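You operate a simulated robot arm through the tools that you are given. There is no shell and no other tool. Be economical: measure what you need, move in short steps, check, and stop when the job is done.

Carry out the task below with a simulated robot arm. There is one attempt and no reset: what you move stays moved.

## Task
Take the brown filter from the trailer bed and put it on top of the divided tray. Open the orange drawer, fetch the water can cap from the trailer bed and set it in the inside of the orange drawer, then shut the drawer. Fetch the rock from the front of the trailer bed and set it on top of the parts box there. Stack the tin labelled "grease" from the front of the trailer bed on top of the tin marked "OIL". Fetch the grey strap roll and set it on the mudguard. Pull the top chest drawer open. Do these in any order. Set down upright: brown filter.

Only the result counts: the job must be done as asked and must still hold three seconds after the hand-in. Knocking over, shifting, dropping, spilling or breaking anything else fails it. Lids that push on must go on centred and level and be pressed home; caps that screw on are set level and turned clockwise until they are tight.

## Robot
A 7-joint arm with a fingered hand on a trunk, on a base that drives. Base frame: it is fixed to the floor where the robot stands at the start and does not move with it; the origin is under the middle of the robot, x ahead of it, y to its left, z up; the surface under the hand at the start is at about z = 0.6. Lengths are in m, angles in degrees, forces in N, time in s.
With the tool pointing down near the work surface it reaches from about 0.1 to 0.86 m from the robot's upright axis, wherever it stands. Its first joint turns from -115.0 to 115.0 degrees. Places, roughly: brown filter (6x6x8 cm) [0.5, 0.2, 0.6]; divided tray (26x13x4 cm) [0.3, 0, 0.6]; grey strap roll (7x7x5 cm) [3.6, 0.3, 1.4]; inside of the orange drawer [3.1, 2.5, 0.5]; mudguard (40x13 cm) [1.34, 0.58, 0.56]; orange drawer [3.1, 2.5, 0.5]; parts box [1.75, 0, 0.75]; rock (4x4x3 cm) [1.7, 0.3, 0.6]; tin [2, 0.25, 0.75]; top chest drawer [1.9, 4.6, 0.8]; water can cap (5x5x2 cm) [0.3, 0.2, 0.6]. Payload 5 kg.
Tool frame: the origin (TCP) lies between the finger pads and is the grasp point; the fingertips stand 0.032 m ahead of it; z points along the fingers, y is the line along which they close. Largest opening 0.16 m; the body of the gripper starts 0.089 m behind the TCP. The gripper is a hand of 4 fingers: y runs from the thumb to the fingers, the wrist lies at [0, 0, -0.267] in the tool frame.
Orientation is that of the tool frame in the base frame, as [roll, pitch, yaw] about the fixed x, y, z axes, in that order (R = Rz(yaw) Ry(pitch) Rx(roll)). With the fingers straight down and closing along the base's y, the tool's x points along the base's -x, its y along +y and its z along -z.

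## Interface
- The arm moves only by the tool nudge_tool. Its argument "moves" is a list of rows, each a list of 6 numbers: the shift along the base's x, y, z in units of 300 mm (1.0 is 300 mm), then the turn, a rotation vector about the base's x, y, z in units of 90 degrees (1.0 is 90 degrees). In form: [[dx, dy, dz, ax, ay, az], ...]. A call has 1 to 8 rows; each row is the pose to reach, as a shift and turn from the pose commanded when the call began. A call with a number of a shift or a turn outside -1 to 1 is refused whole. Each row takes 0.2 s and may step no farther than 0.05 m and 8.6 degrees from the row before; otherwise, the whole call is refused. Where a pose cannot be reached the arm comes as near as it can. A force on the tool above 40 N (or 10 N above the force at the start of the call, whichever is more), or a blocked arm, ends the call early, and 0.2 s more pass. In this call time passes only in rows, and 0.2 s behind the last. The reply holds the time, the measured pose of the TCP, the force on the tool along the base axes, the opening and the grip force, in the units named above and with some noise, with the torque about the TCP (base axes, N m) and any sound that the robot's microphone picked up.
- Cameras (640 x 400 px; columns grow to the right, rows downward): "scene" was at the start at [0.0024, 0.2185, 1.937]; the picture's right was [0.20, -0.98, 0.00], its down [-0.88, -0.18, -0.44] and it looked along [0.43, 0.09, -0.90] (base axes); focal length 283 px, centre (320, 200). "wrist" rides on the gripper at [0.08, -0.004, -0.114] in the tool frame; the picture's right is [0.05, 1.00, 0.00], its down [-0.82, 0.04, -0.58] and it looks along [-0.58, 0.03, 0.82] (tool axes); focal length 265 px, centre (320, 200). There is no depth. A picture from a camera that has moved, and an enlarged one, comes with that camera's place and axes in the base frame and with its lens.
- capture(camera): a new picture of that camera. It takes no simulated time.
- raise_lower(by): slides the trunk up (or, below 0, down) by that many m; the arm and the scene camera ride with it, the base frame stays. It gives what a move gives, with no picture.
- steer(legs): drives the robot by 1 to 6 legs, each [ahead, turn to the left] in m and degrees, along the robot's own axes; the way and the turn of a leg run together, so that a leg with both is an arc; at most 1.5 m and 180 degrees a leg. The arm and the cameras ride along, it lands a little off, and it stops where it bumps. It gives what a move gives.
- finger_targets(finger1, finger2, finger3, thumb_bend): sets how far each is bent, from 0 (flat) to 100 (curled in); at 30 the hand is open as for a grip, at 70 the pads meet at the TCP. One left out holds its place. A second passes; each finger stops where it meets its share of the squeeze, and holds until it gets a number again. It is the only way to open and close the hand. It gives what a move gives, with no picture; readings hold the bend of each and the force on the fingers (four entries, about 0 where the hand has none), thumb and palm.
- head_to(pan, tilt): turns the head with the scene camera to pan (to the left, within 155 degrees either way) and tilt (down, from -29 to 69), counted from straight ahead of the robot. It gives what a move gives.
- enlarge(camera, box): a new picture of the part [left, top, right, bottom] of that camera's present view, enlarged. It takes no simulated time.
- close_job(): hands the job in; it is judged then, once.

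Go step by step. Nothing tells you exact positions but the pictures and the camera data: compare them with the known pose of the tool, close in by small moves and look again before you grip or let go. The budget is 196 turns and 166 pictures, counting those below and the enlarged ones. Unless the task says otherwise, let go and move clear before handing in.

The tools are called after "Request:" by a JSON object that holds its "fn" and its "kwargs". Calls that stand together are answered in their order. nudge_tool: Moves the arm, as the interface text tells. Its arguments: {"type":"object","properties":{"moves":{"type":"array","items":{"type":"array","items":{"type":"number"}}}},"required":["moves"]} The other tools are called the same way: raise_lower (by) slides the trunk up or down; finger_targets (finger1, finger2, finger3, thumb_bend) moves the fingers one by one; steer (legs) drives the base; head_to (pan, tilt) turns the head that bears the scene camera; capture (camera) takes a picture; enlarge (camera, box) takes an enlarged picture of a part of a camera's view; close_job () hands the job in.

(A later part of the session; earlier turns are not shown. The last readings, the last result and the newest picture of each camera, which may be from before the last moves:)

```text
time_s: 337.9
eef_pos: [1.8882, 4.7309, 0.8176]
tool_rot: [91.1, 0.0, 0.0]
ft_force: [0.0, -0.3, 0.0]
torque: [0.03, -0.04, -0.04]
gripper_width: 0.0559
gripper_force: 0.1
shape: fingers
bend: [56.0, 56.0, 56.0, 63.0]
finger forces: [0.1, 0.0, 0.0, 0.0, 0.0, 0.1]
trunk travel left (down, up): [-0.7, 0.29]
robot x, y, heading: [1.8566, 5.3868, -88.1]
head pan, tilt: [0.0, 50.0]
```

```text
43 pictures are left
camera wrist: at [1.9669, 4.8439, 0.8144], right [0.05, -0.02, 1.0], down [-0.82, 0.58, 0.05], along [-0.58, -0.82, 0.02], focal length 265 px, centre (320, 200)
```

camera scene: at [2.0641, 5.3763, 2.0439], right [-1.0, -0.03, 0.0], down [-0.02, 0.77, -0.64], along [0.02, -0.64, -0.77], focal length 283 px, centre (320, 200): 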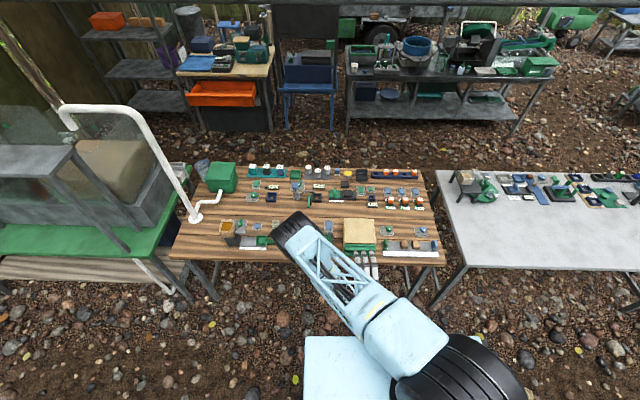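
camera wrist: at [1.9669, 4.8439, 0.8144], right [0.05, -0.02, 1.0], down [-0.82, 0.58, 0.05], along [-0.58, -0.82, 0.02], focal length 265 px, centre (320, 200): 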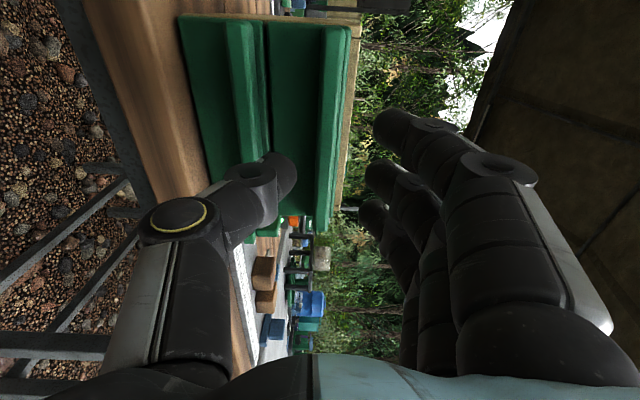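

Ledge centre is z≈0.823. I'll advance so the pads straddle it, then pinch.

Request:
{"fn": "nudge_tool", "kwargs": {"moves": [[0, -0.06, 0.018, 0, 0, 0], [0, -0.12, 0.018, 0, 0, 0], [0, -0.17, 0.018, 0, 0, 0], [0, -0.2, 0.018, 0, 0, 0]]}}

Request:
{"fn": "capture", "kwargs": {"camera": "wrist"}}

```text
time_s: 338.8
eef_pos: [1.8876, 4.6829, 0.8181]
tool_rot: [91.8, 0.1, 0.1]
ft_force: [0.1, 17.8, 0.2]
torque: [0.39, 0.0, 0.01]
gripper_width: 0.0516
gripper_force: 8.9
shape: fingers
bend: [56.0, 56.0, 56.0, 65.0]
finger forces: [0.1, 0.0, 0.0, 0.0, 18.3, 0.0]
trunk travel left (down, up): [-0.7, 0.29]
robot x, y, heading: [1.8571, 5.3845, -88.2]
head pan, tilt: [0.0, 50.0]
stopped in row 4: the force on the tool passed its limit at 48 N (the readings are from after the stop); the commanded pose is now the measured one
```

```text
42 pictures are left
camera wrist: at [1.9667, 4.7968, 0.816], right [0.05, -0.03, 1.0], down [-0.81, 0.58, 0.06], along [-0.58, -0.82, 0.01], focal length 265 px, centre (320, 200)
```

wrist: 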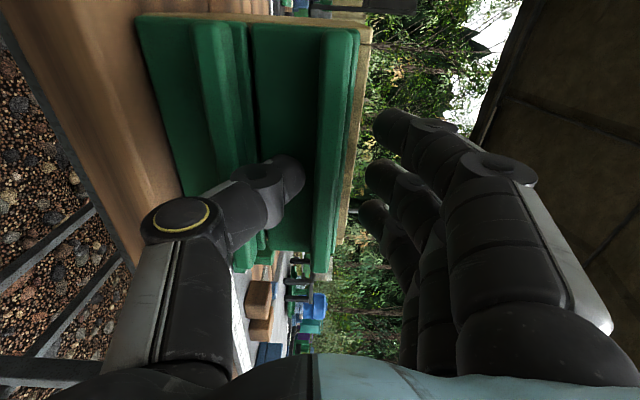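

The thumb tip has reached the drawer face beneath the ledge. I'll ease back 3 mm and pinch.

Request:
{"fn": "nudge_tool", "kwargs": {"moves": [[0, 0.012, 0.012, 0, 0, 0]]}}

Request:
{"fn": "finger_targets", "kwargs": {"finger1": 76, "finger2": 76, "finger3": 76, "thumb_bend": 76}}

Request:
{"fn": "capture", "kwargs": {"camera": "wrist"}}

```text
time_s: 339.2
eef_pos: [1.8861, 4.6851, 0.8228]
tool_rot: [91.5, 0.1, 0.0]
ft_force: [1.1, 5.7, -1.4]
torque: [0.16, -0.06, 0.08]
gripper_width: 0.0553
gripper_force: 2.8
shape: fingers
bend: [56.0, 56.0, 56.0, 63.0]
finger forces: [0.0, 0.1, 0.1, 0.0, 5.7, 0.0]
trunk travel left (down, up): [-0.7, 0.29]
robot x, y, heading: [1.8593, 5.3875, -88.1]
head pan, tilt: [0.0, 50.0]
```

```text
time_s: 340.2
eef_pos: [1.887, 4.6847, 0.8228]
tool_rot: [91.6, 0.0, 0.0]
ft_force: [1.3, 0.2, -4.6]
torque: [0.27, 0.01, 0.01]
gripper_width: 0.0293
gripper_force: 20.8
shape: fingers
bend: [69.0, 69.0, 69.0, 69.0]
finger forces: [5.2, 5.1, 5.2, 0.1, 26.1, 0.0]
trunk travel left (down, up): [-0.7, 0.29]
robot x, y, heading: [1.8613, 5.388, -88.6]
head pan, tilt: [0.0, 50.0]
```

```text
41 pictures are left
camera wrist: at [1.9664, 4.7983, 0.8204], right [0.05, -0.03, 1.0], down [-0.82, 0.58, 0.06], along [-0.58, -0.82, 0.01], focal length 265 px, centre (320, 200)
```

wrist: 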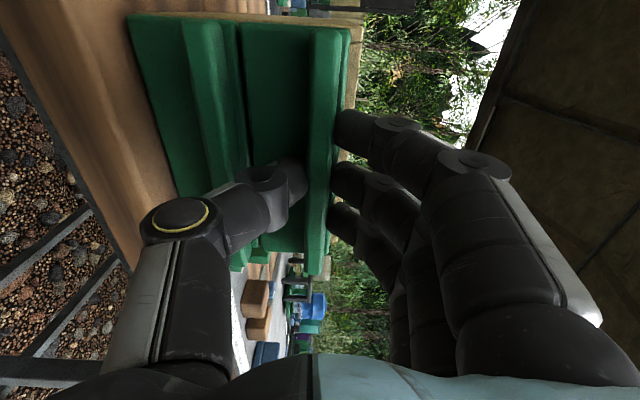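

Pinched on the ledge. Pull along +y.

Request:
{"fn": "nudge_tool", "kwargs": {"moves": [[0, 0.03, 0, 0, 0, 0], [0, 0.06, 0, 0, 0, 0], [0, 0.1, 0, 0, 0, 0], [0, 0.14, 0, 0, 0, 0]]}}

Request:
{"fn": "capture", "kwargs": {"camera": "wrist"}}

```text
time_s: 341.2
eef_pos: [1.887, 4.7268, 0.8223]
tool_rot: [91.6, -0.1, 0.1]
ft_force: [-2.1, 0.5, -3.0]
torque: [0.25, 0.03, 0.02]
gripper_width: 0.0294
gripper_force: 20.9
shape: fingers
bend: [69.0, 69.0, 69.0, 69.0]
finger forces: [5.6, 5.5, 5.4, 0.0, 26.0, 0.0]
trunk travel left (down, up): [-0.7, 0.29]
robot x, y, heading: [1.8602, 5.3844, -88.2]
head pan, tilt: [0.0, 50.0]
```

```text
40 pictures are left
camera wrist: at [1.9664, 4.8397, 0.8205], right [0.05, -0.03, 1.0], down [-0.81, 0.58, 0.06], along [-0.58, -0.82, 0.01], focal length 265 px, centre (320, 200)
```

wrist: 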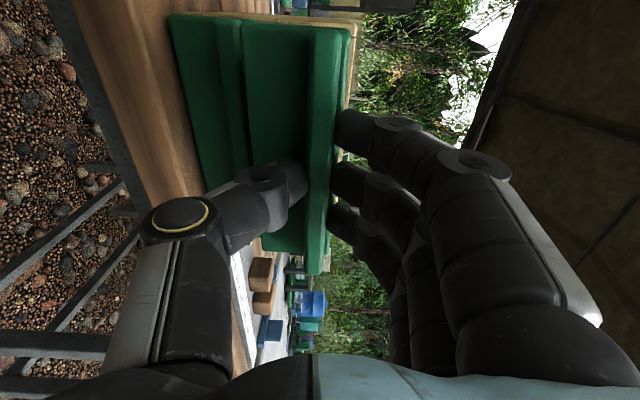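

The drawer slides and the chest stays. Another 4.5 cm.

Request:
{"fn": "nudge_tool", "kwargs": {"moves": [[0, 0.04, 0, 0, 0, 0], [0, 0.08, 0, 0, 0, 0], [0, 0.12, 0, 0, 0, 0], [0, 0.15, 0, 0, 0, 0]]}}

Request:
{"fn": "enlarge", "kwargs": {"camera": "scene", "box": [320, 180, 440, 280]}}

Request:
{"fn": "capture", "kwargs": {"camera": "wrist"}}

```text
time_s: 342.2
eef_pos: [1.8863, 4.7724, 0.8222]
tool_rot: [91.6, 0.0, -0.1]
ft_force: [-4.9, -0.1, -4.9]
torque: [0.29, 0.04, -0.11]
gripper_width: 0.0292
gripper_force: 20.4
shape: fingers
bend: [69.0, 69.0, 69.0, 69.0]
finger forces: [5.0, 5.0, 5.1, 0.1, 26.4, 0.0]
trunk travel left (down, up): [-0.7, 0.29]
robot x, y, heading: [1.859, 5.3858, -88.3]
head pan, tilt: [0.0, 50.0]
```

```text
4.00 times, centred on (380, 230) of scene
camera zoom: at [2.0636, 5.3763, 1.8538], right [-1.0, -0.03, 0.0], down [-0.02, 0.77, -0.64], along [0.02, -0.64, -0.77], focal length 1130 px, centre (80, 80)
```

zoom: 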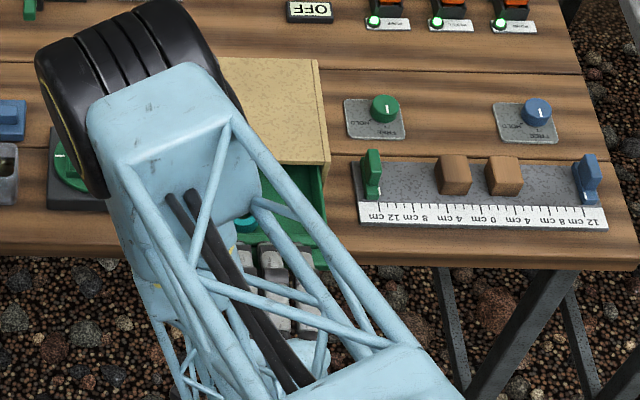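

```text
38 pictures are left
camera wrist: at [1.9667, 4.885, 0.8208], right [0.05, -0.03, 1.0], down [-0.81, 0.58, 0.06], along [-0.58, -0.82, 0.01], focal length 265 px, centre (320, 200)
```

wrist: 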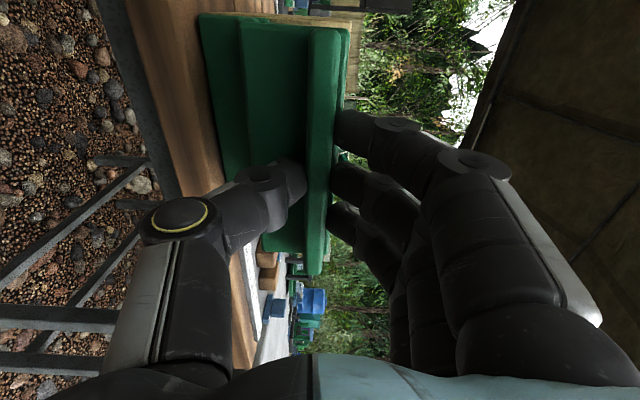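

The chest's top drawer is open about 9 cm. I'll release and back off.

Request:
{"fn": "finger_targets", "kwargs": {"finger1": 57, "finger2": 57, "finger3": 57, "thumb_bend": 62}}

Request:
{"fn": "nudge_tool", "kwargs": {"moves": [[0, 0.06, 0, 0, 0, 0], [0, 0.15, 0, 0, 0, 0], [0, 0.25, 0, 0, 0, 0]]}}

Request:
{"fn": "raise_lower", "kwargs": {"by": 0.2}}

Request:
{"fn": "capture", "kwargs": {"camera": "scene"}}

```text
time_s: 343.2
eef_pos: [1.889, 4.7723, 0.8229]
tool_rot: [91.6, 0.1, -0.1]
ft_force: [-0.7, -0.1, 0.5]
torque: [0.02, 0.0, -0.01]
gripper_width: 0.0564
gripper_force: 0.0
shape: fingers
bend: [56.0, 56.0, 56.0, 62.0]
finger forces: [0.0, 0.0, 0.1, 0.1, 0.0, 0.1]
trunk travel left (down, up): [-0.7, 0.29]
robot x, y, heading: [1.8524, 5.3829, -88.4]
head pan, tilt: [0.0, 50.0]
```

```text
time_s: 344.0
eef_pos: [1.8863, 4.8479, 0.8239]
tool_rot: [91.7, 0.1, -0.1]
ft_force: [0.0, 0.4, 0.2]
torque: [0.0, 0.01, -0.04]
gripper_width: 0.0563
gripper_force: 0.0
shape: fingers
bend: [56.0, 56.0, 56.0, 62.0]
finger forces: [0.0, 0.1, 0.0, 0.0, 0.0, 0.1]
trunk travel left (down, up): [-0.7, 0.29]
robot x, y, heading: [1.8601, 5.3862, -88.1]
head pan, tilt: [0.0, 50.0]
```

```text
time_s: 346.2
eef_pos: [1.8869, 4.8484, 1.0245]
tool_rot: [91.6, 0.1, 0.1]
ft_force: [0.4, 0.5, -0.6]
torque: [-0.01, 0.0, -0.03]
gripper_width: 0.0566
gripper_force: 0.1
shape: fingers
bend: [56.0, 56.0, 56.0, 62.0]
finger forces: [0.1, 0.1, 0.0, 0.0, 0.0, 0.0]
trunk travel left (down, up): [-0.9, 0.09]
robot x, y, heading: [1.8594, 5.3824, -88.2]
head pan, tilt: [0.0, 50.0]
```

```text
37 pictures are left
camera scene: at [2.0642, 5.3766, 2.0538], right [-1.0, -0.03, 0.0], down [-0.02, 0.77, -0.64], along [0.02, -0.64, -0.77], focal length 283 px, centre (320, 200)
```

scene: 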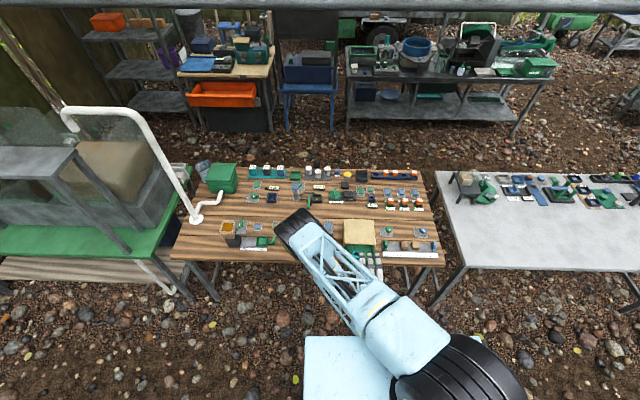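

Chest drawer open, all else in place. Now back the same way round to fetch the cap at the trailer's tail.

Request:
{"fn": "steer", "kwargs": {"legs": [[0, -91.8], [1.0, 0], [0.94, 0], [0, 33], [0.79, 0], [0, 56]]}}

```text
time_s: 368.2
eef_pos: [-0.7487, 4.3868, 1.0238]
tool_rot: [91.5, 0.1, -1.6]
ft_force: [-0.6, -0.2, 0.7]
torque: [0.0, 0.01, -0.03]
gripper_width: 0.0566
gripper_force: 0.0
shape: fingers
bend: [56.0, 56.0, 56.0, 62.0]
finger forces: [0.0, 0.0, 0.1, 0.1, 0.0, 0.0]
trunk travel left (down, up): [-0.9, 0.09]
robot x, y, heading: [-0.7623, 4.9274, -90.1]
head pan, tilt: [0.0, 50.0]
```

At (-0.76, 4.93). Straight south to y≈0, then turn to face the trailer.

Request:
{"fn": "steer", "kwargs": {"legs": [[0, -1], [1.3, 0], [1.3, 0], [1.3, 0], [1.0, 0], [0, 91]]}}

Request:
{"fn": "nudge_tool", "kwargs": {"moves": [[0, 0, 0, -0.055, 0.055, 0.055], [0, 0, 0, -0.11, 0.11, 0.11], [0, 0, 0, -0.165, 0.165, 0.165], [0, 0, 0, -0.22, 0.22, 0.22], [0, 0, 0, -0.275, 0.275, 0.275], [0, 0, 0, -0.33, 0.33, 0.33], [0, 0, 0, -0.385, 0.385, 0.385], [0, 0, 0, -0.44, 0.44, 0.44]]}}

```text
time_s: 396.2
eef_pos: [-0.3666, 0.0262, 1.0229]
tool_rot: [91.6, 0.1, 87.7]
ft_force: [0.3, 0.3, 0.7]
torque: [0.0, 0.0, 0.0]
gripper_width: 0.0564
gripper_force: 0.1
shape: fingers
bend: [56.0, 56.0, 56.0, 62.0]
finger forces: [0.0, 0.1, 0.0, 0.0, 0.0, 0.0]
trunk travel left (down, up): [-0.9, 0.09]
robot x, y, heading: [-0.904, 0.0227, -0.4]
head pan, tilt: [0.0, 50.0]
```

```text
time_s: 398.0
eef_pos: [-0.3674, 0.0259, 1.0237]
tool_rot: [143.7, 20.9, 141.1]
ft_force: [0.7, 0.1, 0.4]
torque: [0.01, 0.02, 0.01]
gripper_width: 0.0562
gripper_force: 0.0
shape: fingers
bend: [56.0, 56.0, 56.0, 62.0]
finger forces: [0.1, 0.1, 0.0, 0.1, 0.1, 0.1]
trunk travel left (down, up): [-0.9, 0.09]
robot x, y, heading: [-0.906, 0.0207, -0.6]
head pan, tilt: [0.0, 50.0]
```

Finish turning the tool to straight down, then drive up to the tail.

Request:
{"fn": "nudge_tool", "kwargs": {"moves": [[0, 0, 0, -0.0436, 0.0497, 0.0486], [0, 0, 0, -0.0871, 0.0994, 0.0971], [0, 0, 0, -0.1307, 0.1491, 0.1457], [0, 0, 0, -0.1743, 0.1989, 0.1943], [0, 0, 0, -0.2179, 0.2486, 0.2429], [0, 0, 0, -0.2614, 0.2983, 0.2914], [0, 0, 0, -0.305, 0.348, 0.34]]}}

Request:
{"fn": "finger_targets", "kwargs": {"finger1": 46, "finger2": 46, "finger3": 46, "thumb_bend": 46}}

Request:
{"fn": "steer", "kwargs": {"legs": [[0.6, 0]]}}

Request:
{"fn": "capture", "kwargs": {"camera": "wrist"}}

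```text
time_s: 399.6
eef_pos: [-0.3668, 0.0265, 1.0243]
tool_rot: [179.9, 0.2, -180.0]
ft_force: [-0.7, 0.2, -0.2]
torque: [-0.02, -0.01, -0.01]
gripper_width: 0.0566
gripper_force: 0.1
shape: fingers
bend: [56.0, 56.0, 56.0, 62.0]
finger forces: [0.0, 0.1, 0.1, 0.1, 0.0, 0.0]
trunk travel left (down, up): [-0.9, 0.09]
robot x, y, heading: [-0.901, 0.0207, -0.3]
head pan, tilt: [0.0, 50.0]
```

```text
time_s: 400.6
eef_pos: [-0.3663, 0.0266, 1.0234]
tool_rot: [179.9, 0.1, 179.8]
ft_force: [0.3, -1.4, 0.5]
torque: [0.01, 0.01, 0.02]
gripper_width: 0.1066
gripper_force: 0.0
shape: fingers
bend: [46.0, 46.0, 46.0, 46.0]
finger forces: [0.0, 0.0, 0.0, 0.0, 0.0, 0.0]
trunk travel left (down, up): [-0.9, 0.09]
robot x, y, heading: [-0.9039, 0.0195, -0.7]
head pan, tilt: [0.0, 50.0]
```

```text
time_s: 404.0
eef_pos: [0.2363, 0.0199, 1.0223]
tool_rot: [179.8, 0.0, 179.8]
ft_force: [0.1, 0.0, -0.3]
torque: [0.04, 0.01, -0.01]
gripper_width: 0.1063
gripper_force: 0.0
shape: fingers
bend: [46.0, 46.0, 46.0, 46.0]
finger forces: [0.0, 0.0, 0.0, 0.0, 0.0, 0.0]
trunk travel left (down, up): [-0.9, 0.09]
robot x, y, heading: [-0.3032, 0.0138, -0.8]
head pan, tilt: [0.0, 50.0]
```

```text
36 pictures are left
camera wrist: at [0.1542, 0.0146, 1.136], right [-0.05, 1.0, 0.0], down [0.81, 0.04, 0.58], along [0.58, 0.03, -0.82], focal length 265 px, centre (320, 200)
```

wrist: 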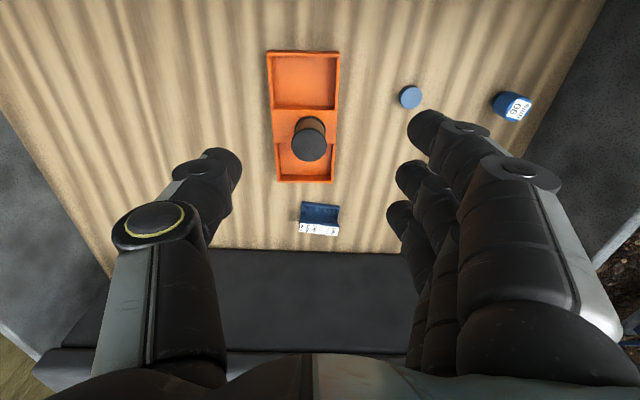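

The filter still stands upright on the tray. The cap is at (0.275, 0.193); I'll go above it and down.

Request:
{"fn": "nudge_tool", "kwargs": {"moves": [[0.03, 0.14, 0, 0, 0, 0], [0.06, 0.29, 0, 0, 0, 0], [0.1, 0.44, 0, 0, 0, 0], [0.13, 0.58, -0.05, 0, 0, 0], [0.13, 0.58, -0.2, 0, 0, 0], [0.13, 0.58, -0.35, 0, 0, 0], [0.13, 0.58, -0.5, 0, 0, 0], [0.13, 0.58, -0.65, 0, 0, 0]]}}

Request:
{"fn": "nudge_tool", "kwargs": {"moves": [[0, 0, -0.12, 0, 0, 0], [0, 0, -0.25, 0, 0, 0]]}}

Request:
{"fn": "capture", "kwargs": {"camera": "wrist"}}

```text
time_s: 405.8
eef_pos: [0.2723, 0.1919, 0.8268]
tool_rot: [179.8, 0.3, 179.8]
ft_force: [0.5, 0.7, 0.8]
torque: [-0.03, 0.03, 0.01]
gripper_width: 0.1068
gripper_force: 0.2
shape: fingers
bend: [46.0, 46.0, 46.0, 46.0]
finger forces: [0.0, 0.0, 0.1, 0.0, 0.1, 0.0]
trunk travel left (down, up): [-0.9, 0.09]
robot x, y, heading: [-0.3034, 0.0137, -0.5]
head pan, tilt: [0.0, 50.0]
```

```text
time_s: 406.4
eef_pos: [0.2743, 0.1944, 0.7534]
tool_rot: [179.8, 0.2, 179.8]
ft_force: [0.1, 0.2, -0.5]
torque: [-0.01, 0.0, 0.01]
gripper_width: 0.1068
gripper_force: 0.1
shape: fingers
bend: [46.0, 46.0, 46.0, 46.0]
finger forces: [0.1, 0.0, 0.0, 0.0, 0.0, 0.0]
trunk travel left (down, up): [-0.9, 0.09]
robot x, y, heading: [-0.2995, 0.0107, -0.6]
head pan, tilt: [0.0, 50.0]
```

```text
35 pictures are left
camera wrist: at [0.1919, 0.1896, 0.866], right [-0.05, 1.0, 0.0], down [0.81, 0.04, 0.58], along [0.58, 0.03, -0.81], focal length 265 px, centre (320, 200)
```

wrist: 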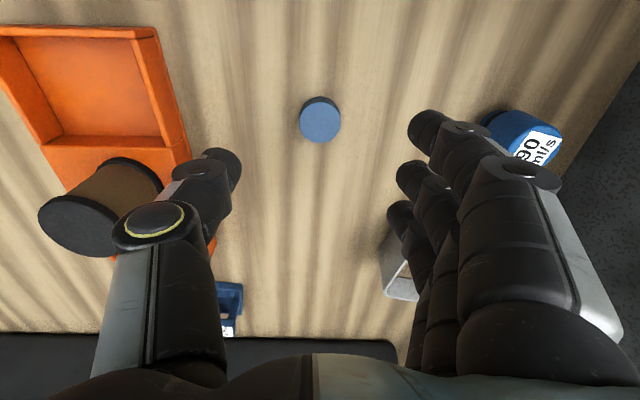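

Aligned over the cap. Narrow the fingers, descend and grip.

Request:
{"fn": "finger_targets", "kwargs": {"finger1": 54, "finger2": 54, "finger3": 54, "thumb_bend": 54}}

Request:
{"fn": "nudge_tool", "kwargs": {"moves": [[0.006, 0, -0.12, 0, 0, 0], [0.006, 0, -0.25, 0, 0, 0], [0.006, 0, -0.34, 0, 0, 0], [0.006, 0, -0.375, 0, 0, 0]]}}

Request:
{"fn": "finger_targets", "kwargs": {"finger1": 72, "finger2": 72, "finger3": 72, "thumb_bend": 72}}

Request:
{"fn": "capture", "kwargs": {"camera": "wrist"}}

```text
time_s: 407.4
eef_pos: [0.2729, 0.1924, 0.7533]
tool_rot: [179.8, 0.1, 179.9]
ft_force: [0.0, 0.4, -0.2]
torque: [-0.03, -0.03, 0.01]
gripper_width: 0.0766
gripper_force: 0.0
shape: fingers
bend: [54.0, 54.0, 54.0, 54.0]
finger forces: [0.0, 0.1, 0.1, 0.1, 0.0, 0.0]
trunk travel left (down, up): [-0.9, 0.09]
robot x, y, heading: [-0.3004, 0.0138, -0.7]
head pan, tilt: [0.0, 50.0]
```

```text
time_s: 408.4
eef_pos: [0.2917, 0.2027, 0.6525]
tool_rot: [179.1, 1.1, 179.6]
ft_force: [-0.5, -0.8, 0.5]
torque: [0.03, -0.01, 0.0]
gripper_width: 0.0764
gripper_force: 0.1
shape: fingers
bend: [54.0, 54.0, 54.0, 54.0]
finger forces: [0.0, 0.1, 0.1, 0.0, 0.0, 0.0]
trunk travel left (down, up): [-0.9, 0.09]
robot x, y, heading: [-0.3067, 0.0098, -0.9]
head pan, tilt: [0.0, 50.0]
```

```text
time_s: 409.4
eef_pos: [0.2908, 0.2017, 0.6517]
tool_rot: [179.2, 1.2, 179.7]
ft_force: [2.9, 1.8, 10.0]
torque: [-0.08, -0.12, 0.08]
gripper_width: 0.0303
gripper_force: 19.4
shape: fingers
bend: [69.0, 69.0, 72.0, 69.0]
finger forces: [9.2, 6.8, 0.0, 0.0, 24.0, 0.0]
trunk travel left (down, up): [-0.9, 0.09]
robot x, y, heading: [-0.3024, 0.014, -0.7]
head pan, tilt: [0.0, 50.0]
```

```text
34 pictures are left
camera wrist: at [0.208, 0.1965, 0.7627], right [-0.05, 1.0, 0.01], down [0.8, 0.03, 0.59], along [0.59, 0.04, -0.8], focal length 265 px, centre (320, 200)
```

wrist: 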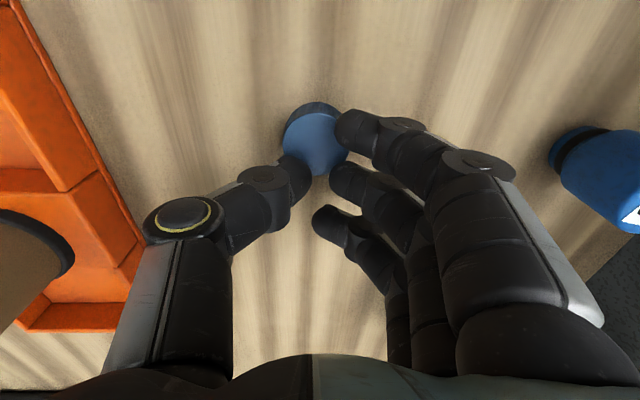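

The arm ended ~2 cm off (some link limit), but the cap is gripped between thumb and two fingers. I'll lift gently and check.

Request:
{"fn": "nudge_tool", "kwargs": {"moves": [[0, 0, 0.06, 0, 0, 0], [0, 0, 0.15, 0, 0, 0], [0, 0, 0.28, 0, 0, 0]]}}

Request:
{"fn": "capture", "kwargs": {"camera": "wrist"}}

Request:
{"fn": "capture", "kwargs": {"camera": "scene"}}

```text
time_s: 410.2
eef_pos: [0.2732, 0.1929, 0.7244]
tool_rot: [179.9, 0.1, 180.0]
ft_force: [-1.1, -0.5, -0.5]
torque: [0.04, -0.02, -0.01]
gripper_width: 0.0303
gripper_force: 11.0
shape: fingers
bend: [70.0, 70.0, 72.0, 69.0]
finger forces: [6.9, 4.2, 0.0, 0.1, 10.4, 0.0]
trunk travel left (down, up): [-0.9, 0.09]
robot x, y, heading: [-0.304, 0.0127, -0.8]
head pan, tilt: [0.0, 50.0]
```

```text
33 pictures are left
camera wrist: at [0.1916, 0.1884, 0.8369], right [-0.05, 1.0, 0.0], down [0.81, 0.04, 0.58], along [0.58, 0.03, -0.82], focal length 265 px, centre (320, 200)
```

wrist: 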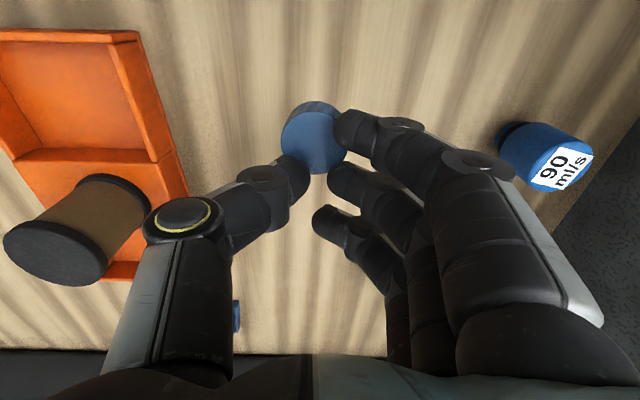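

```text
32 pictures are left
camera scene: at [-0.2829, 0.2184, 2.0537], right [-0.01, -1.0, 0.0], down [-0.77, 0.01, -0.64], along [0.64, -0.01, -0.77], focal length 283 px, centre (320, 200)
```

scene: 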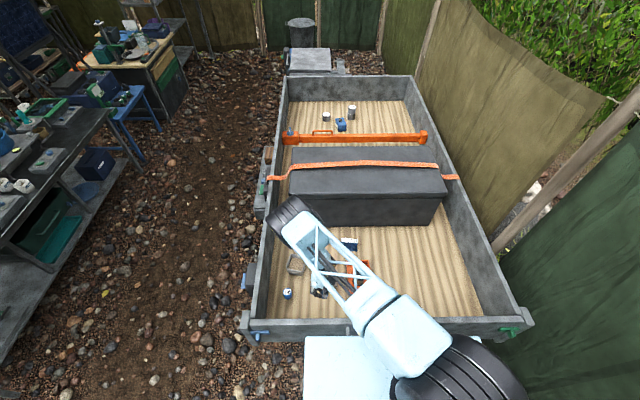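

The cap is held. I'll squeeze a bit firmer, lift high and back out of the trailer.

Request:
{"fn": "finger_targets", "kwargs": {"finger1": 84, "finger2": 84, "thumb_bend": 84}}

Request:
{"fn": "nudge_tool", "kwargs": {"moves": [[0, 0, 0.14, 0, 0, 0], [0, 0, 0.28, 0, 0, 0], [0, 0, 0.42, 0, 0, 0], [0, 0, 0.56, 0, 0, 0], [0, 0, 0.7, 0, 0, 0], [0, 0, 0.84, 0, 0, 0], [-0.02, -0.05, 0.96, 0, 0, 0]]}}

Request:
{"fn": "capture", "kwargs": {"camera": "wrist"}}

```text
time_s: 411.2
eef_pos: [0.2738, 0.1924, 0.725]
tool_rot: [179.8, 0.0, 179.7]
ft_force: [1.3, -0.1, -0.6]
torque: [-0.01, 0.01, -0.03]
gripper_width: 0.032
gripper_force: 22.0
shape: fingers
bend: [66.0, 68.0, 72.0, 75.0]
finger forces: [14.2, 10.5, 0.0, 0.0, 20.6, 0.0]
trunk travel left (down, up): [-0.9, 0.09]
robot x, y, heading: [-0.3016, 0.011, -0.7]
head pan, tilt: [0.0, 50.0]
```

```text
time_s: 412.8
eef_pos: [0.2688, 0.1779, 1.0129]
tool_rot: [179.8, 0.2, 179.9]
ft_force: [0.0, 0.7, -0.8]
torque: [0.03, -0.03, 0.0]
gripper_width: 0.0322
gripper_force: 22.7
shape: fingers
bend: [66.0, 68.0, 72.0, 75.0]
finger forces: [14.3, 10.8, 0.0, 0.0, 20.4, 0.0]
trunk travel left (down, up): [-0.9, 0.09]
robot x, y, heading: [-0.3037, 0.0135, -0.8]
head pan, tilt: [0.0, 50.0]
```

```text
31 pictures are left
camera wrist: at [0.1873, 0.1725, 1.1255], right [-0.05, 1.0, 0.0], down [0.81, 0.04, 0.58], along [0.58, 0.03, -0.81], focal length 265 px, centre (320, 200)
```

wrist: 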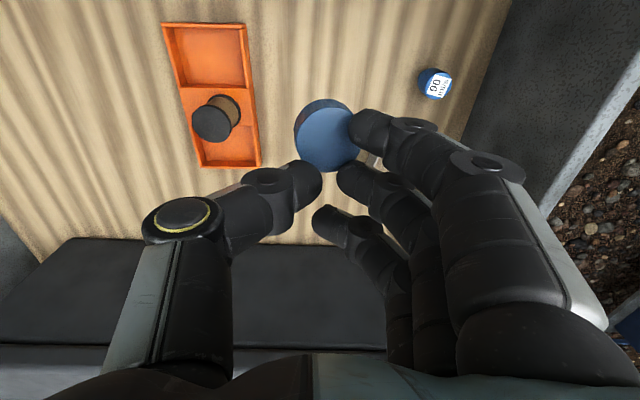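

Cap securely held. Driving: back out, north to y≈3.45, then east.

Request:
{"fn": "steer", "kwargs": {"legs": [[-0.6, 0], [0, 91], [1.15, 0], [1.15, 0], [1.14, 0], [0, -90]]}}

```text
time_s: 440.7
eef_pos: [-0.4017, 3.6564, 1.0113]
tool_rot: [179.8, 0.2, -178.2]
ft_force: [0.5, 0.0, -0.1]
torque: [0.0, -0.04, 0.0]
gripper_width: 0.032
gripper_force: 21.9
shape: fingers
bend: [66.0, 68.0, 72.0, 75.0]
finger forces: [13.4, 10.0, 0.1, 0.0, 20.4, 0.0]
trunk travel left (down, up): [-0.9, 0.09]
robot x, y, heading: [-0.9689, 3.4689, 1.4]
head pan, tilt: [0.0, 50.0]
```

Request:
{"fn": "steer", "kwargs": {"legs": [[0, -2.2], [1.4, 0], [1.4, 0], [1.24, 0], [0, -90]]}}

Request:
{"fn": "head_to", "kwargs": {"pan": 0, "tilt": 55}}

Request:
{"fn": "capture", "kwargs": {"camera": "wrist"}}

Request:
{"fn": "capture", "kwargs": {"camera": "scene"}}

```text
time_s: 464.5
eef_pos: [3.2116, 2.89, 1.0122]
tool_rot: [179.8, 0.0, 89.6]
ft_force: [-0.3, 0.2, 0.4]
torque: [-0.04, 0.01, -0.01]
gripper_width: 0.0322
gripper_force: 22.1
shape: fingers
bend: [66.0, 68.0, 72.0, 76.0]
finger forces: [13.4, 10.1, 0.0, 0.0, 20.3, 0.0]
trunk travel left (down, up): [-0.9, 0.09]
robot x, y, heading: [3.0491, 3.4643, -90.9]
head pan, tilt: [0.0, 50.0]
```

```text
time_s: 465.1
eef_pos: [3.2123, 2.8901, 1.0122]
tool_rot: [179.8, 0.0, 89.6]
ft_force: [0.0, 0.1, 0.2]
torque: [0.04, 0.01, 0.0]
gripper_width: 0.0321
gripper_force: 21.7
shape: fingers
bend: [66.0, 68.0, 72.0, 76.0]
finger forces: [13.3, 10.1, 0.0, 0.1, 20.3, 0.1]
trunk travel left (down, up): [-0.9, 0.09]
robot x, y, heading: [3.0448, 3.4622, -90.7]
head pan, tilt: [0.0, 55.0]
```

```text
30 pictures are left
camera wrist: at [3.2075, 2.9702, 1.1247], right [1.0, 0.05, 0.0], down [0.04, -0.81, 0.58], along [0.03, -0.58, -0.81], focal length 265 px, centre (320, 200)
```

wrist: 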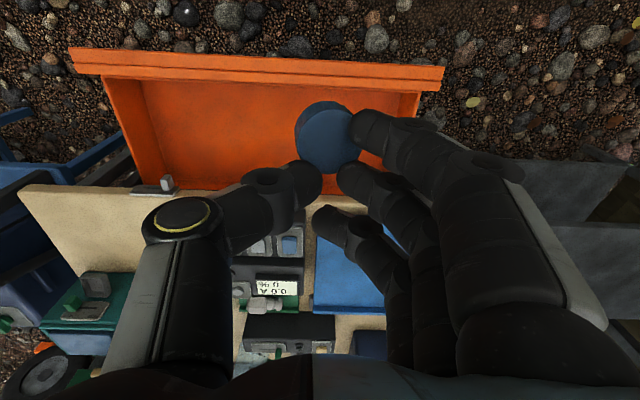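

```text
29 pictures are left
camera scene: at [3.2522, 3.4499, 2.0473], right [-1.0, 0.01, 0.0], down [0.01, 0.82, -0.57], along [-0.01, -0.57, -0.82], focal length 283 px, centre (320, 200)
```

scene: 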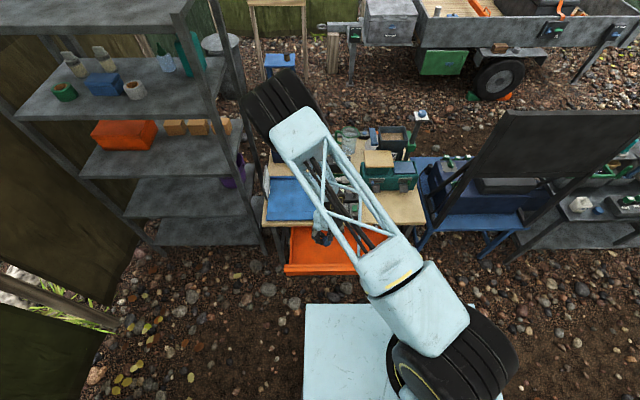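

The drawer is open below, but my elbow leans toward the rack. I'll back off 0.12 m and extend the arm to the drop point so the elbow comes away from the bench.

Request:
{"fn": "steer", "kwargs": {"legs": [[-0.12, 0]]}}

Request:
{"fn": "nudge_tool", "kwargs": {"moves": [[-0.06, -0.13, 0, 0, 0, 0], [-0.12, -0.26, 0, 0, 0, 0], [-0.18, -0.39, 0, 0, 0, 0], [-0.24, -0.52, 0, 0, 0, 0], [-0.3, -0.65, 0, 0, 0, 0], [-0.36, -0.78, 0, 0, 0, 0], [-0.41, -0.89, 0, 0, 0, 0]]}}

Request:
{"fn": "capture", "kwargs": {"camera": "scene"}}

Request:
{"fn": "capture", "kwargs": {"camera": "wrist"}}

```text
time_s: 466.4
eef_pos: [3.2129, 3.0113, 1.0123]
tool_rot: [179.7, 0.3, 89.7]
ft_force: [0.3, 0.5, -0.1]
torque: [-0.04, 0.0, -0.01]
gripper_width: 0.0319
gripper_force: 21.7
shape: fingers
bend: [66.0, 68.0, 72.0, 76.0]
finger forces: [13.2, 10.1, 0.1, 0.0, 20.2, 0.0]
trunk travel left (down, up): [-0.9, 0.09]
robot x, y, heading: [3.0475, 3.5818, -90.8]
head pan, tilt: [0.0, 55.0]
```

```text
time_s: 468.0
eef_pos: [3.0914, 2.7405, 1.011]
tool_rot: [179.8, 0.1, 89.6]
ft_force: [-0.3, -1.2, 0.4]
torque: [-0.01, 0.0, 0.0]
gripper_width: 0.0322
gripper_force: 21.8
shape: fingers
bend: [66.0, 68.0, 72.0, 76.0]
finger forces: [13.5, 10.1, 0.0, 0.0, 20.0, 0.1]
trunk travel left (down, up): [-0.9, 0.09]
robot x, y, heading: [3.0458, 3.5842, -91.0]
head pan, tilt: [0.0, 55.0]
```

```text
28 pictures are left
camera scene: at [3.2526, 3.5672, 2.0474], right [-1.0, 0.02, 0.0], down [0.01, 0.82, -0.57], along [-0.01, -0.57, -0.82], focal length 283 px, centre (320, 200)
```

scene: 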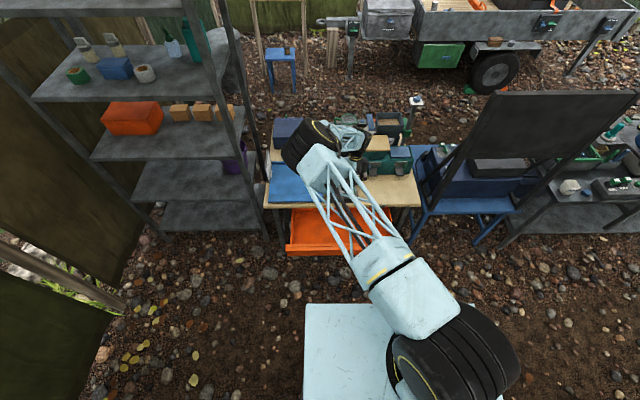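

```text
27 pictures are left
camera wrist: at [3.0862, 2.8198, 1.1242], right [1.0, 0.05, 0.0], down [0.04, -0.81, 0.58], along [0.03, -0.58, -0.82], focal length 265 px, centre (320, 200)
```

wrist: 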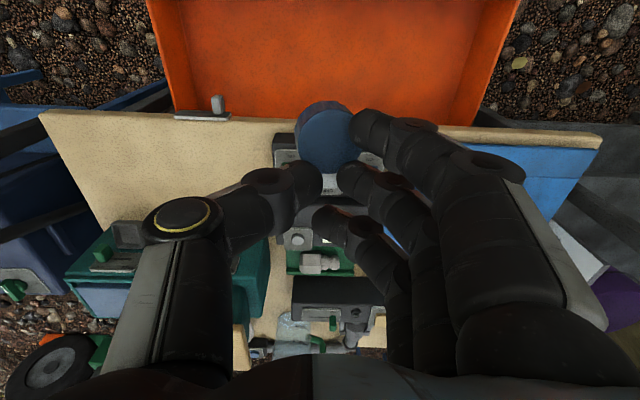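

The cap is over the drawer's opening and the elbow is high. I'll lower the trunk 0.4 m in two steps with a check.

Request:
{"fn": "nudge_tool", "kwargs": {"moves": [[0, 0.035, 0, 0, 0, 0]]}}

Request:
{"fn": "raise_lower", "kwargs": {"by": -0.27}}

Request:
{"fn": "capture", "kwargs": {"camera": "wrist"}}

Request:
{"fn": "capture", "kwargs": {"camera": "scene"}}

```text
time_s: 468.4
eef_pos: [3.0914, 2.7521, 1.0111]
tool_rot: [179.7, 0.1, 89.6]
ft_force: [0.0, -0.2, 0.0]
torque: [0.01, 0.04, 0.0]
gripper_width: 0.032
gripper_force: 21.9
shape: fingers
bend: [66.0, 68.0, 72.0, 76.0]
finger forces: [13.6, 10.2, 0.0, 0.0, 20.0, 0.1]
trunk travel left (down, up): [-0.9, 0.09]
robot x, y, heading: [3.0498, 3.5855, -90.8]
head pan, tilt: [0.0, 55.0]
```

```text
time_s: 471.1
eef_pos: [3.0901, 2.7527, 0.7415]
tool_rot: [179.8, 0.1, 89.6]
ft_force: [-0.1, 0.2, -0.7]
torque: [0.03, 0.01, 0.02]
gripper_width: 0.032
gripper_force: 21.3
shape: fingers
bend: [66.0, 68.0, 72.0, 76.0]
finger forces: [13.7, 10.2, 0.0, 0.0, 19.8, 0.1]
trunk travel left (down, up): [-0.63, 0.36]
robot x, y, heading: [3.048, 3.5786, -91.3]
head pan, tilt: [0.0, 55.0]
```

```text
26 pictures are left
camera wrist: at [3.0861, 2.8322, 0.8545], right [1.0, 0.05, 0.0], down [0.04, -0.81, 0.58], along [0.03, -0.58, -0.81], focal length 265 px, centre (320, 200)
```

wrist: 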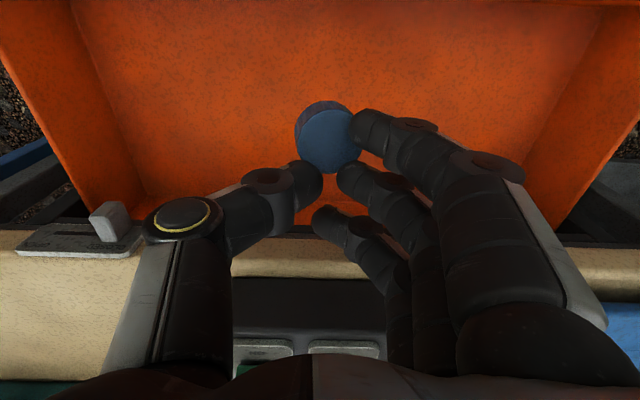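

```text
25 pictures are left
camera scene: at [3.2537, 3.5684, 1.7774], right [-1.0, 0.02, 0.0], down [0.01, 0.82, -0.57], along [-0.01, -0.57, -0.82], focal length 283 px, centre (320, 200)
```

scene: 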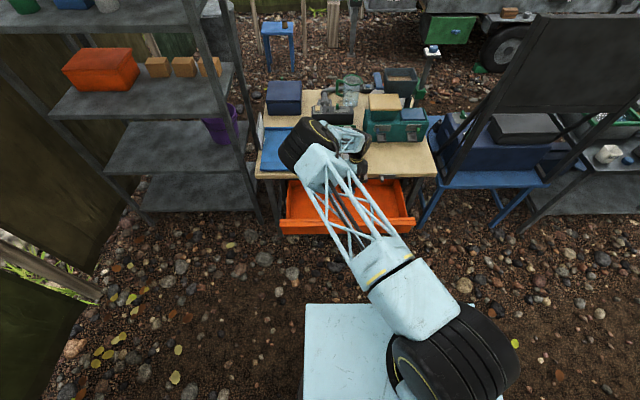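

Going into the drawer fine. Lower further 0.13 m by trunk and 0.06 m by arm.

Request:
{"fn": "raise_lower", "kwargs": {"by": -0.13}}

Request:
{"fn": "nudge_tool", "kwargs": {"moves": [[0, 0, -0.05, 0, 0, 0], [0, 0, -0.1, 0, 0, 0], [0, 0, -0.15, 0, 0, 0], [0, 0, -0.2, 0, 0, 0]]}}

Request:
{"fn": "capture", "kwargs": {"camera": "wrist"}}

```text
time_s: 472.7
eef_pos: [3.0906, 2.7517, 0.6122]
tool_rot: [179.8, 0.0, 89.5]
ft_force: [-0.6, -0.4, 0.1]
torque: [0.01, -0.01, 0.0]
gripper_width: 0.0324
gripper_force: 22.2
shape: fingers
bend: [66.0, 68.0, 72.0, 76.0]
finger forces: [13.8, 10.3, 0.1, 0.0, 19.9, 0.1]
trunk travel left (down, up): [-0.5, 0.49]
robot x, y, heading: [3.0486, 3.5805, -90.8]
head pan, tilt: [0.0, 55.0]
```

```text
time_s: 473.7
eef_pos: [3.0891, 2.7503, 0.5513]
tool_rot: [179.8, 0.1, 89.6]
ft_force: [-0.1, -0.2, 6.7]
torque: [0.07, -0.13, -0.03]
gripper_width: 0.0323
gripper_force: 26.0
shape: fingers
bend: [67.0, 68.0, 72.0, 76.0]
finger forces: [17.2, 13.8, 0.1, 0.0, 21.3, 0.1]
trunk travel left (down, up): [-0.5, 0.49]
robot x, y, heading: [3.0485, 3.5832, -90.7]
head pan, tilt: [0.0, 55.0]
```

```text
24 pictures are left
camera wrist: at [3.0858, 2.8316, 0.6645], right [1.0, 0.05, 0.0], down [0.04, -0.81, 0.58], along [0.03, -0.58, -0.81], focal length 265 px, centre (320, 200)
```

wrist: 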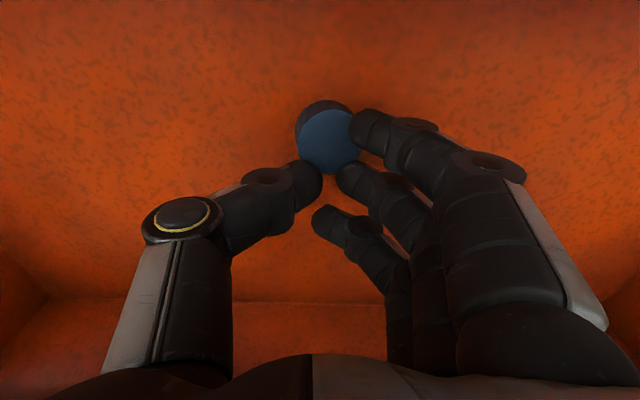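

The cap touches the drawer floor. I'll ease up, release it, and lift out.

Request:
{"fn": "nudge_tool", "kwargs": {"moves": [[0, 0, 0.008, 0, 0, 0]]}}

Request:
{"fn": "finger_targets", "kwargs": {"finger1": 58, "finger2": 58, "finger3": 58, "thumb_bend": 62}}

Request:
{"fn": "nudge_tool", "kwargs": {"moves": [[0, 0, 0.04, 0, 0, 0], [0, 0, 0.12, 0, 0, 0], [0, 0, 0.2, 0, 0, 0]]}}

Request:
{"fn": "raise_lower", "kwargs": {"by": 0.4}}

Request:
{"fn": "capture", "kwargs": {"camera": "wrist"}}

```text
time_s: 474.1
eef_pos: [3.0913, 2.7509, 0.5533]
tool_rot: [179.8, 0.2, 89.7]
ft_force: [0.1, 0.4, 0.3]
torque: [0.0, -0.01, 0.01]
gripper_width: 0.0321
gripper_force: 24.6
shape: fingers
bend: [66.0, 68.0, 72.0, 76.0]
finger forces: [16.1, 12.7, 0.1, 0.1, 19.9, 0.0]
trunk travel left (down, up): [-0.5, 0.49]
robot x, y, heading: [3.0447, 3.5778, -91.0]
head pan, tilt: [0.0, 55.0]
```

```text
time_s: 475.1
eef_pos: [3.0917, 2.7518, 0.5539]
tool_rot: [179.9, 0.2, 89.6]
ft_force: [0.7, 0.2, 0.3]
torque: [0.0, 0.02, 0.01]
gripper_width: 0.0545
gripper_force: 0.1
shape: fingers
bend: [57.0, 57.0, 57.0, 62.0]
finger forces: [0.1, 0.0, 0.1, 0.1, 0.1, 0.0]
trunk travel left (down, up): [-0.5, 0.49]
robot x, y, heading: [3.0558, 3.581, -91.0]
head pan, tilt: [0.0, 55.0]
```

```text
time_s: 475.9
eef_pos: [3.0906, 2.751, 0.6137]
tool_rot: [-180.0, 0.1, 89.7]
ft_force: [-0.7, 0.3, -0.8]
torque: [-0.01, -0.03, 0.01]
gripper_width: 0.0545
gripper_force: 0.1
shape: fingers
bend: [57.0, 57.0, 57.0, 62.0]
finger forces: [0.0, 0.1, 0.1, 0.1, 0.0, 0.0]
trunk travel left (down, up): [-0.5, 0.49]
robot x, y, heading: [3.0497, 3.5804, -90.7]
head pan, tilt: [0.0, 55.0]
```

```text
time_s: 479.7
eef_pos: [3.0925, 2.7513, 1.0143]
tool_rot: [179.8, 0.0, 89.6]
ft_force: [0.5, 0.1, -0.3]
torque: [-0.02, -0.04, 0.04]
gripper_width: 0.0547
gripper_force: 0.1
shape: fingers
bend: [57.0, 57.0, 57.0, 62.0]
finger forces: [0.1, 0.0, 0.1, 0.0, 0.1, 0.0]
trunk travel left (down, up): [-0.9, 0.09]
robot x, y, heading: [3.0488, 3.5809, -91.1]
head pan, tilt: [0.0, 55.0]
```

```text
23 pictures are left
camera wrist: at [3.0867, 2.8306, 1.1263], right [1.0, 0.05, 0.0], down [0.04, -0.81, 0.58], along [0.03, -0.58, -0.82], focal length 265 px, centre (320, 200)
```

wrist: 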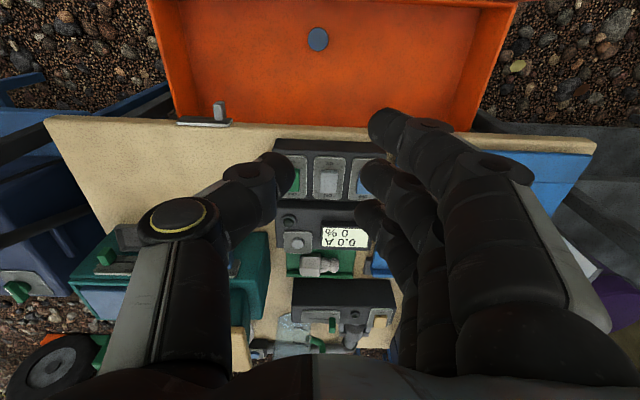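

The cap lies flat in the drawer. To close it I'll approach diagonally (keeping the elbow off the rack): close the fist, shift the base to about (2.6, 3.5) and aim at the drawer front.

Request:
{"fn": "finger_targets", "kwargs": {"finger1": 70, "finger2": 70, "finger3": 70, "thumb_bend": 70}}

Request:
{"fn": "steer", "kwargs": {"legs": [[0, -80], [0.43, 0], [0, 111]]}}

Request:
{"fn": "head_to", "kwargs": {"pan": 0, "tilt": 55}}

Request:
{"fn": "capture", "kwargs": {"camera": "scene"}}

```text
time_s: 480.7
eef_pos: [3.0921, 2.7493, 1.0139]
tool_rot: [179.9, 0.1, 89.7]
ft_force: [-0.3, -0.9, -0.4]
torque: [0.01, 0.01, 0.01]
gripper_width: 0.0236
gripper_force: 0.1
shape: fingers
bend: [70.0, 70.0, 70.0, 70.0]
finger forces: [0.0, 0.0, 0.0, 0.1, 0.1, 0.1]
trunk travel left (down, up): [-0.9, 0.09]
robot x, y, heading: [3.0442, 3.5827, -91.1]
head pan, tilt: [0.0, 55.0]
```

```text
time_s: 491.8
eef_pos: [3.0986, 2.8195, 1.0144]
tool_rot: [179.9, 0.1, 121.4]
ft_force: [-0.3, 0.2, -0.7]
torque: [0.01, -0.02, 0.0]
gripper_width: 0.0239
gripper_force: 0.1
shape: fingers
bend: [70.0, 70.0, 70.0, 70.0]
finger forces: [0.1, 0.1, 0.0, 0.0, 0.0, 0.1]
trunk travel left (down, up): [-0.9, 0.09]
robot x, y, heading: [2.6302, 3.5069, -59.3]
head pan, tilt: [0.0, 55.0]
```

```text
time_s: 492.4
eef_pos: [3.0987, 2.8197, 1.0145]
tool_rot: [179.7, 0.1, 121.4]
ft_force: [-0.1, 0.0, 0.0]
torque: [-0.02, -0.02, 0.03]
gripper_width: 0.0238
gripper_force: 0.1
shape: fingers
bend: [70.0, 70.0, 70.0, 70.0]
finger forces: [0.0, 0.0, 0.0, 0.1, 0.1, 0.1]
trunk travel left (down, up): [-0.9, 0.09]
robot x, y, heading: [2.6254, 3.5054, -59.2]
head pan, tilt: [0.0, 55.0]
```

```text
22 pictures are left
camera scene: at [2.8088, 3.6006, 2.0473], right [-0.86, -0.51, 0.0], down [-0.42, 0.7, -0.57], along [0.29, -0.49, -0.82], focal length 283 px, centre (320, 200)
```

scene: 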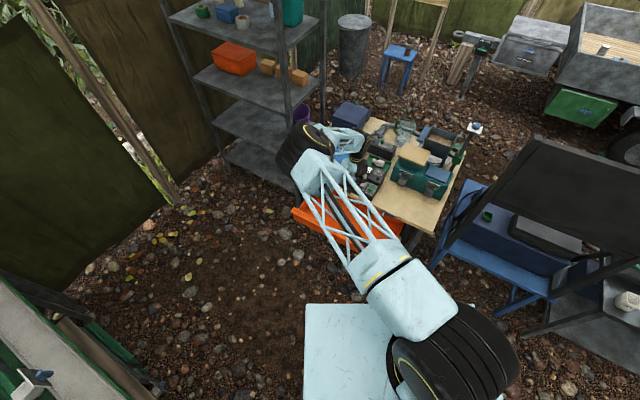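

Elbow should be over the free aisle. I'll move the hand in front of the drawer face, tilt the fingertips 35° forward, and lower.

Request:
{"fn": "nudge_tool", "kwargs": {"moves": [[-0.01, 0.11, 0, -0.078, 0, 0], [-0.02, 0.23, 0, -0.156, 0, 0], [-0.03, 0.35, 0, -0.234, 0, 0], [-0.04, 0.47, 0, -0.312, 0, 0], [-0.05, 0.6, 0, -0.39, 0, 0]]}}

Request:
{"fn": "raise_lower", "kwargs": {"by": -0.4}}

Request:
{"fn": "capture", "kwargs": {"camera": "wrist"}}

Request:
{"fn": "capture", "kwargs": {"camera": "scene"}}

```text
time_s: 493.6
eef_pos: [3.0826, 3.0017, 1.0149]
tool_rot: [-159.7, 29.7, 126.9]
ft_force: [0.2, 0.5, 0.2]
torque: [0.03, -0.02, 0.03]
gripper_width: 0.0236
gripper_force: 0.0
shape: fingers
bend: [70.0, 70.0, 70.0, 70.0]
finger forces: [0.0, 0.1, 0.1, 0.1, 0.0, 0.0]
trunk travel left (down, up): [-0.9, 0.09]
robot x, y, heading: [2.6269, 3.5028, -59.2]
head pan, tilt: [0.0, 55.0]
```

```text
time_s: 497.4
eef_pos: [3.0828, 2.9997, 0.613]
tool_rot: [-160.1, 29.4, 126.7]
ft_force: [0.4, 0.3, 0.0]
torque: [0.02, -0.02, -0.01]
gripper_width: 0.0235
gripper_force: 0.1
shape: fingers
bend: [70.0, 70.0, 70.0, 70.0]
finger forces: [0.0, 0.1, 0.1, 0.1, 0.0, 0.0]
trunk travel left (down, up): [-0.5, 0.49]
robot x, y, heading: [2.6297, 3.5029, -59.2]
head pan, tilt: [0.0, 55.0]
```

```text
21 pictures are left
camera wrist: at [3.0368, 3.119, 0.6673], right [0.83, 0.46, -0.32], down [0.46, -0.22, 0.86], along [0.33, -0.86, -0.39], focal length 265 px, centre (320, 200)
```

wrist: 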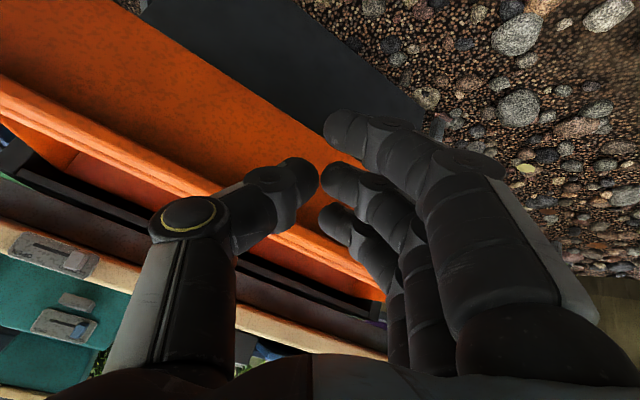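

```text
20 pictures are left
camera scene: at [2.8088, 3.6008, 1.6473], right [-0.86, -0.51, 0.0], down [-0.42, 0.7, -0.57], along [0.29, -0.49, -0.82], focal length 283 px, centre (320, 200)
```

scene: 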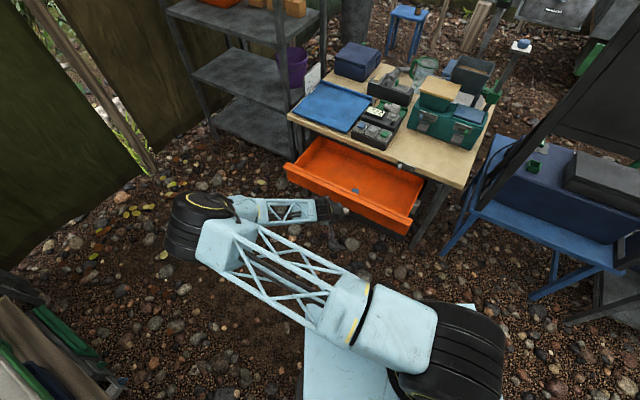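

The hand is in front of the drawer's centre and the elbow is free in the aisle. Pushing along −y.

Request:
{"fn": "nudge_tool", "kwargs": {"moves": [[0, -0.06, 0, 0, 0, 0], [0, -0.12, 0, 0, 0, 0], [0, -0.18, 0, 0, 0, 0], [0, -0.24, 0, 0, 0, 0], [0, -0.3, 0, 0, 0, 0], [0, -0.36, 0, 0, 0, 0], [0, -0.42, 0, 0, 0, 0], [0, -0.48, 0, 0, 0, 0]]}}

Request:
{"fn": "capture", "kwargs": {"camera": "scene"}}

```text
time_s: 499.2
eef_pos: [3.0831, 2.8546, 0.6139]
tool_rot: [-160.2, 29.6, 126.7]
ft_force: [0.4, -0.2, -0.2]
torque: [-0.02, 0.02, 0.01]
gripper_width: 0.0235
gripper_force: 0.0
shape: fingers
bend: [70.0, 70.0, 70.0, 70.0]
finger forces: [0.1, 0.0, 0.0, 0.1, 0.1, 0.0]
trunk travel left (down, up): [-0.5, 0.49]
robot x, y, heading: [2.625, 3.5078, -59.3]
head pan, tilt: [0.0, 55.0]
```

```text
19 pictures are left
camera scene: at [2.8087, 3.6006, 1.6473], right [-0.86, -0.51, 0.0], down [-0.42, 0.7, -0.57], along [0.29, -0.49, -0.82], focal length 283 px, centre (320, 200)
```

scene: 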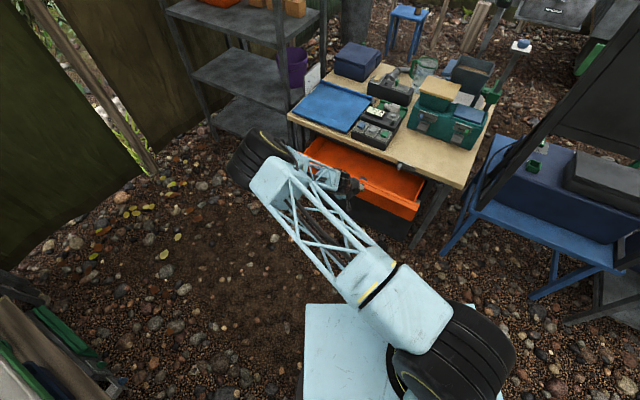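

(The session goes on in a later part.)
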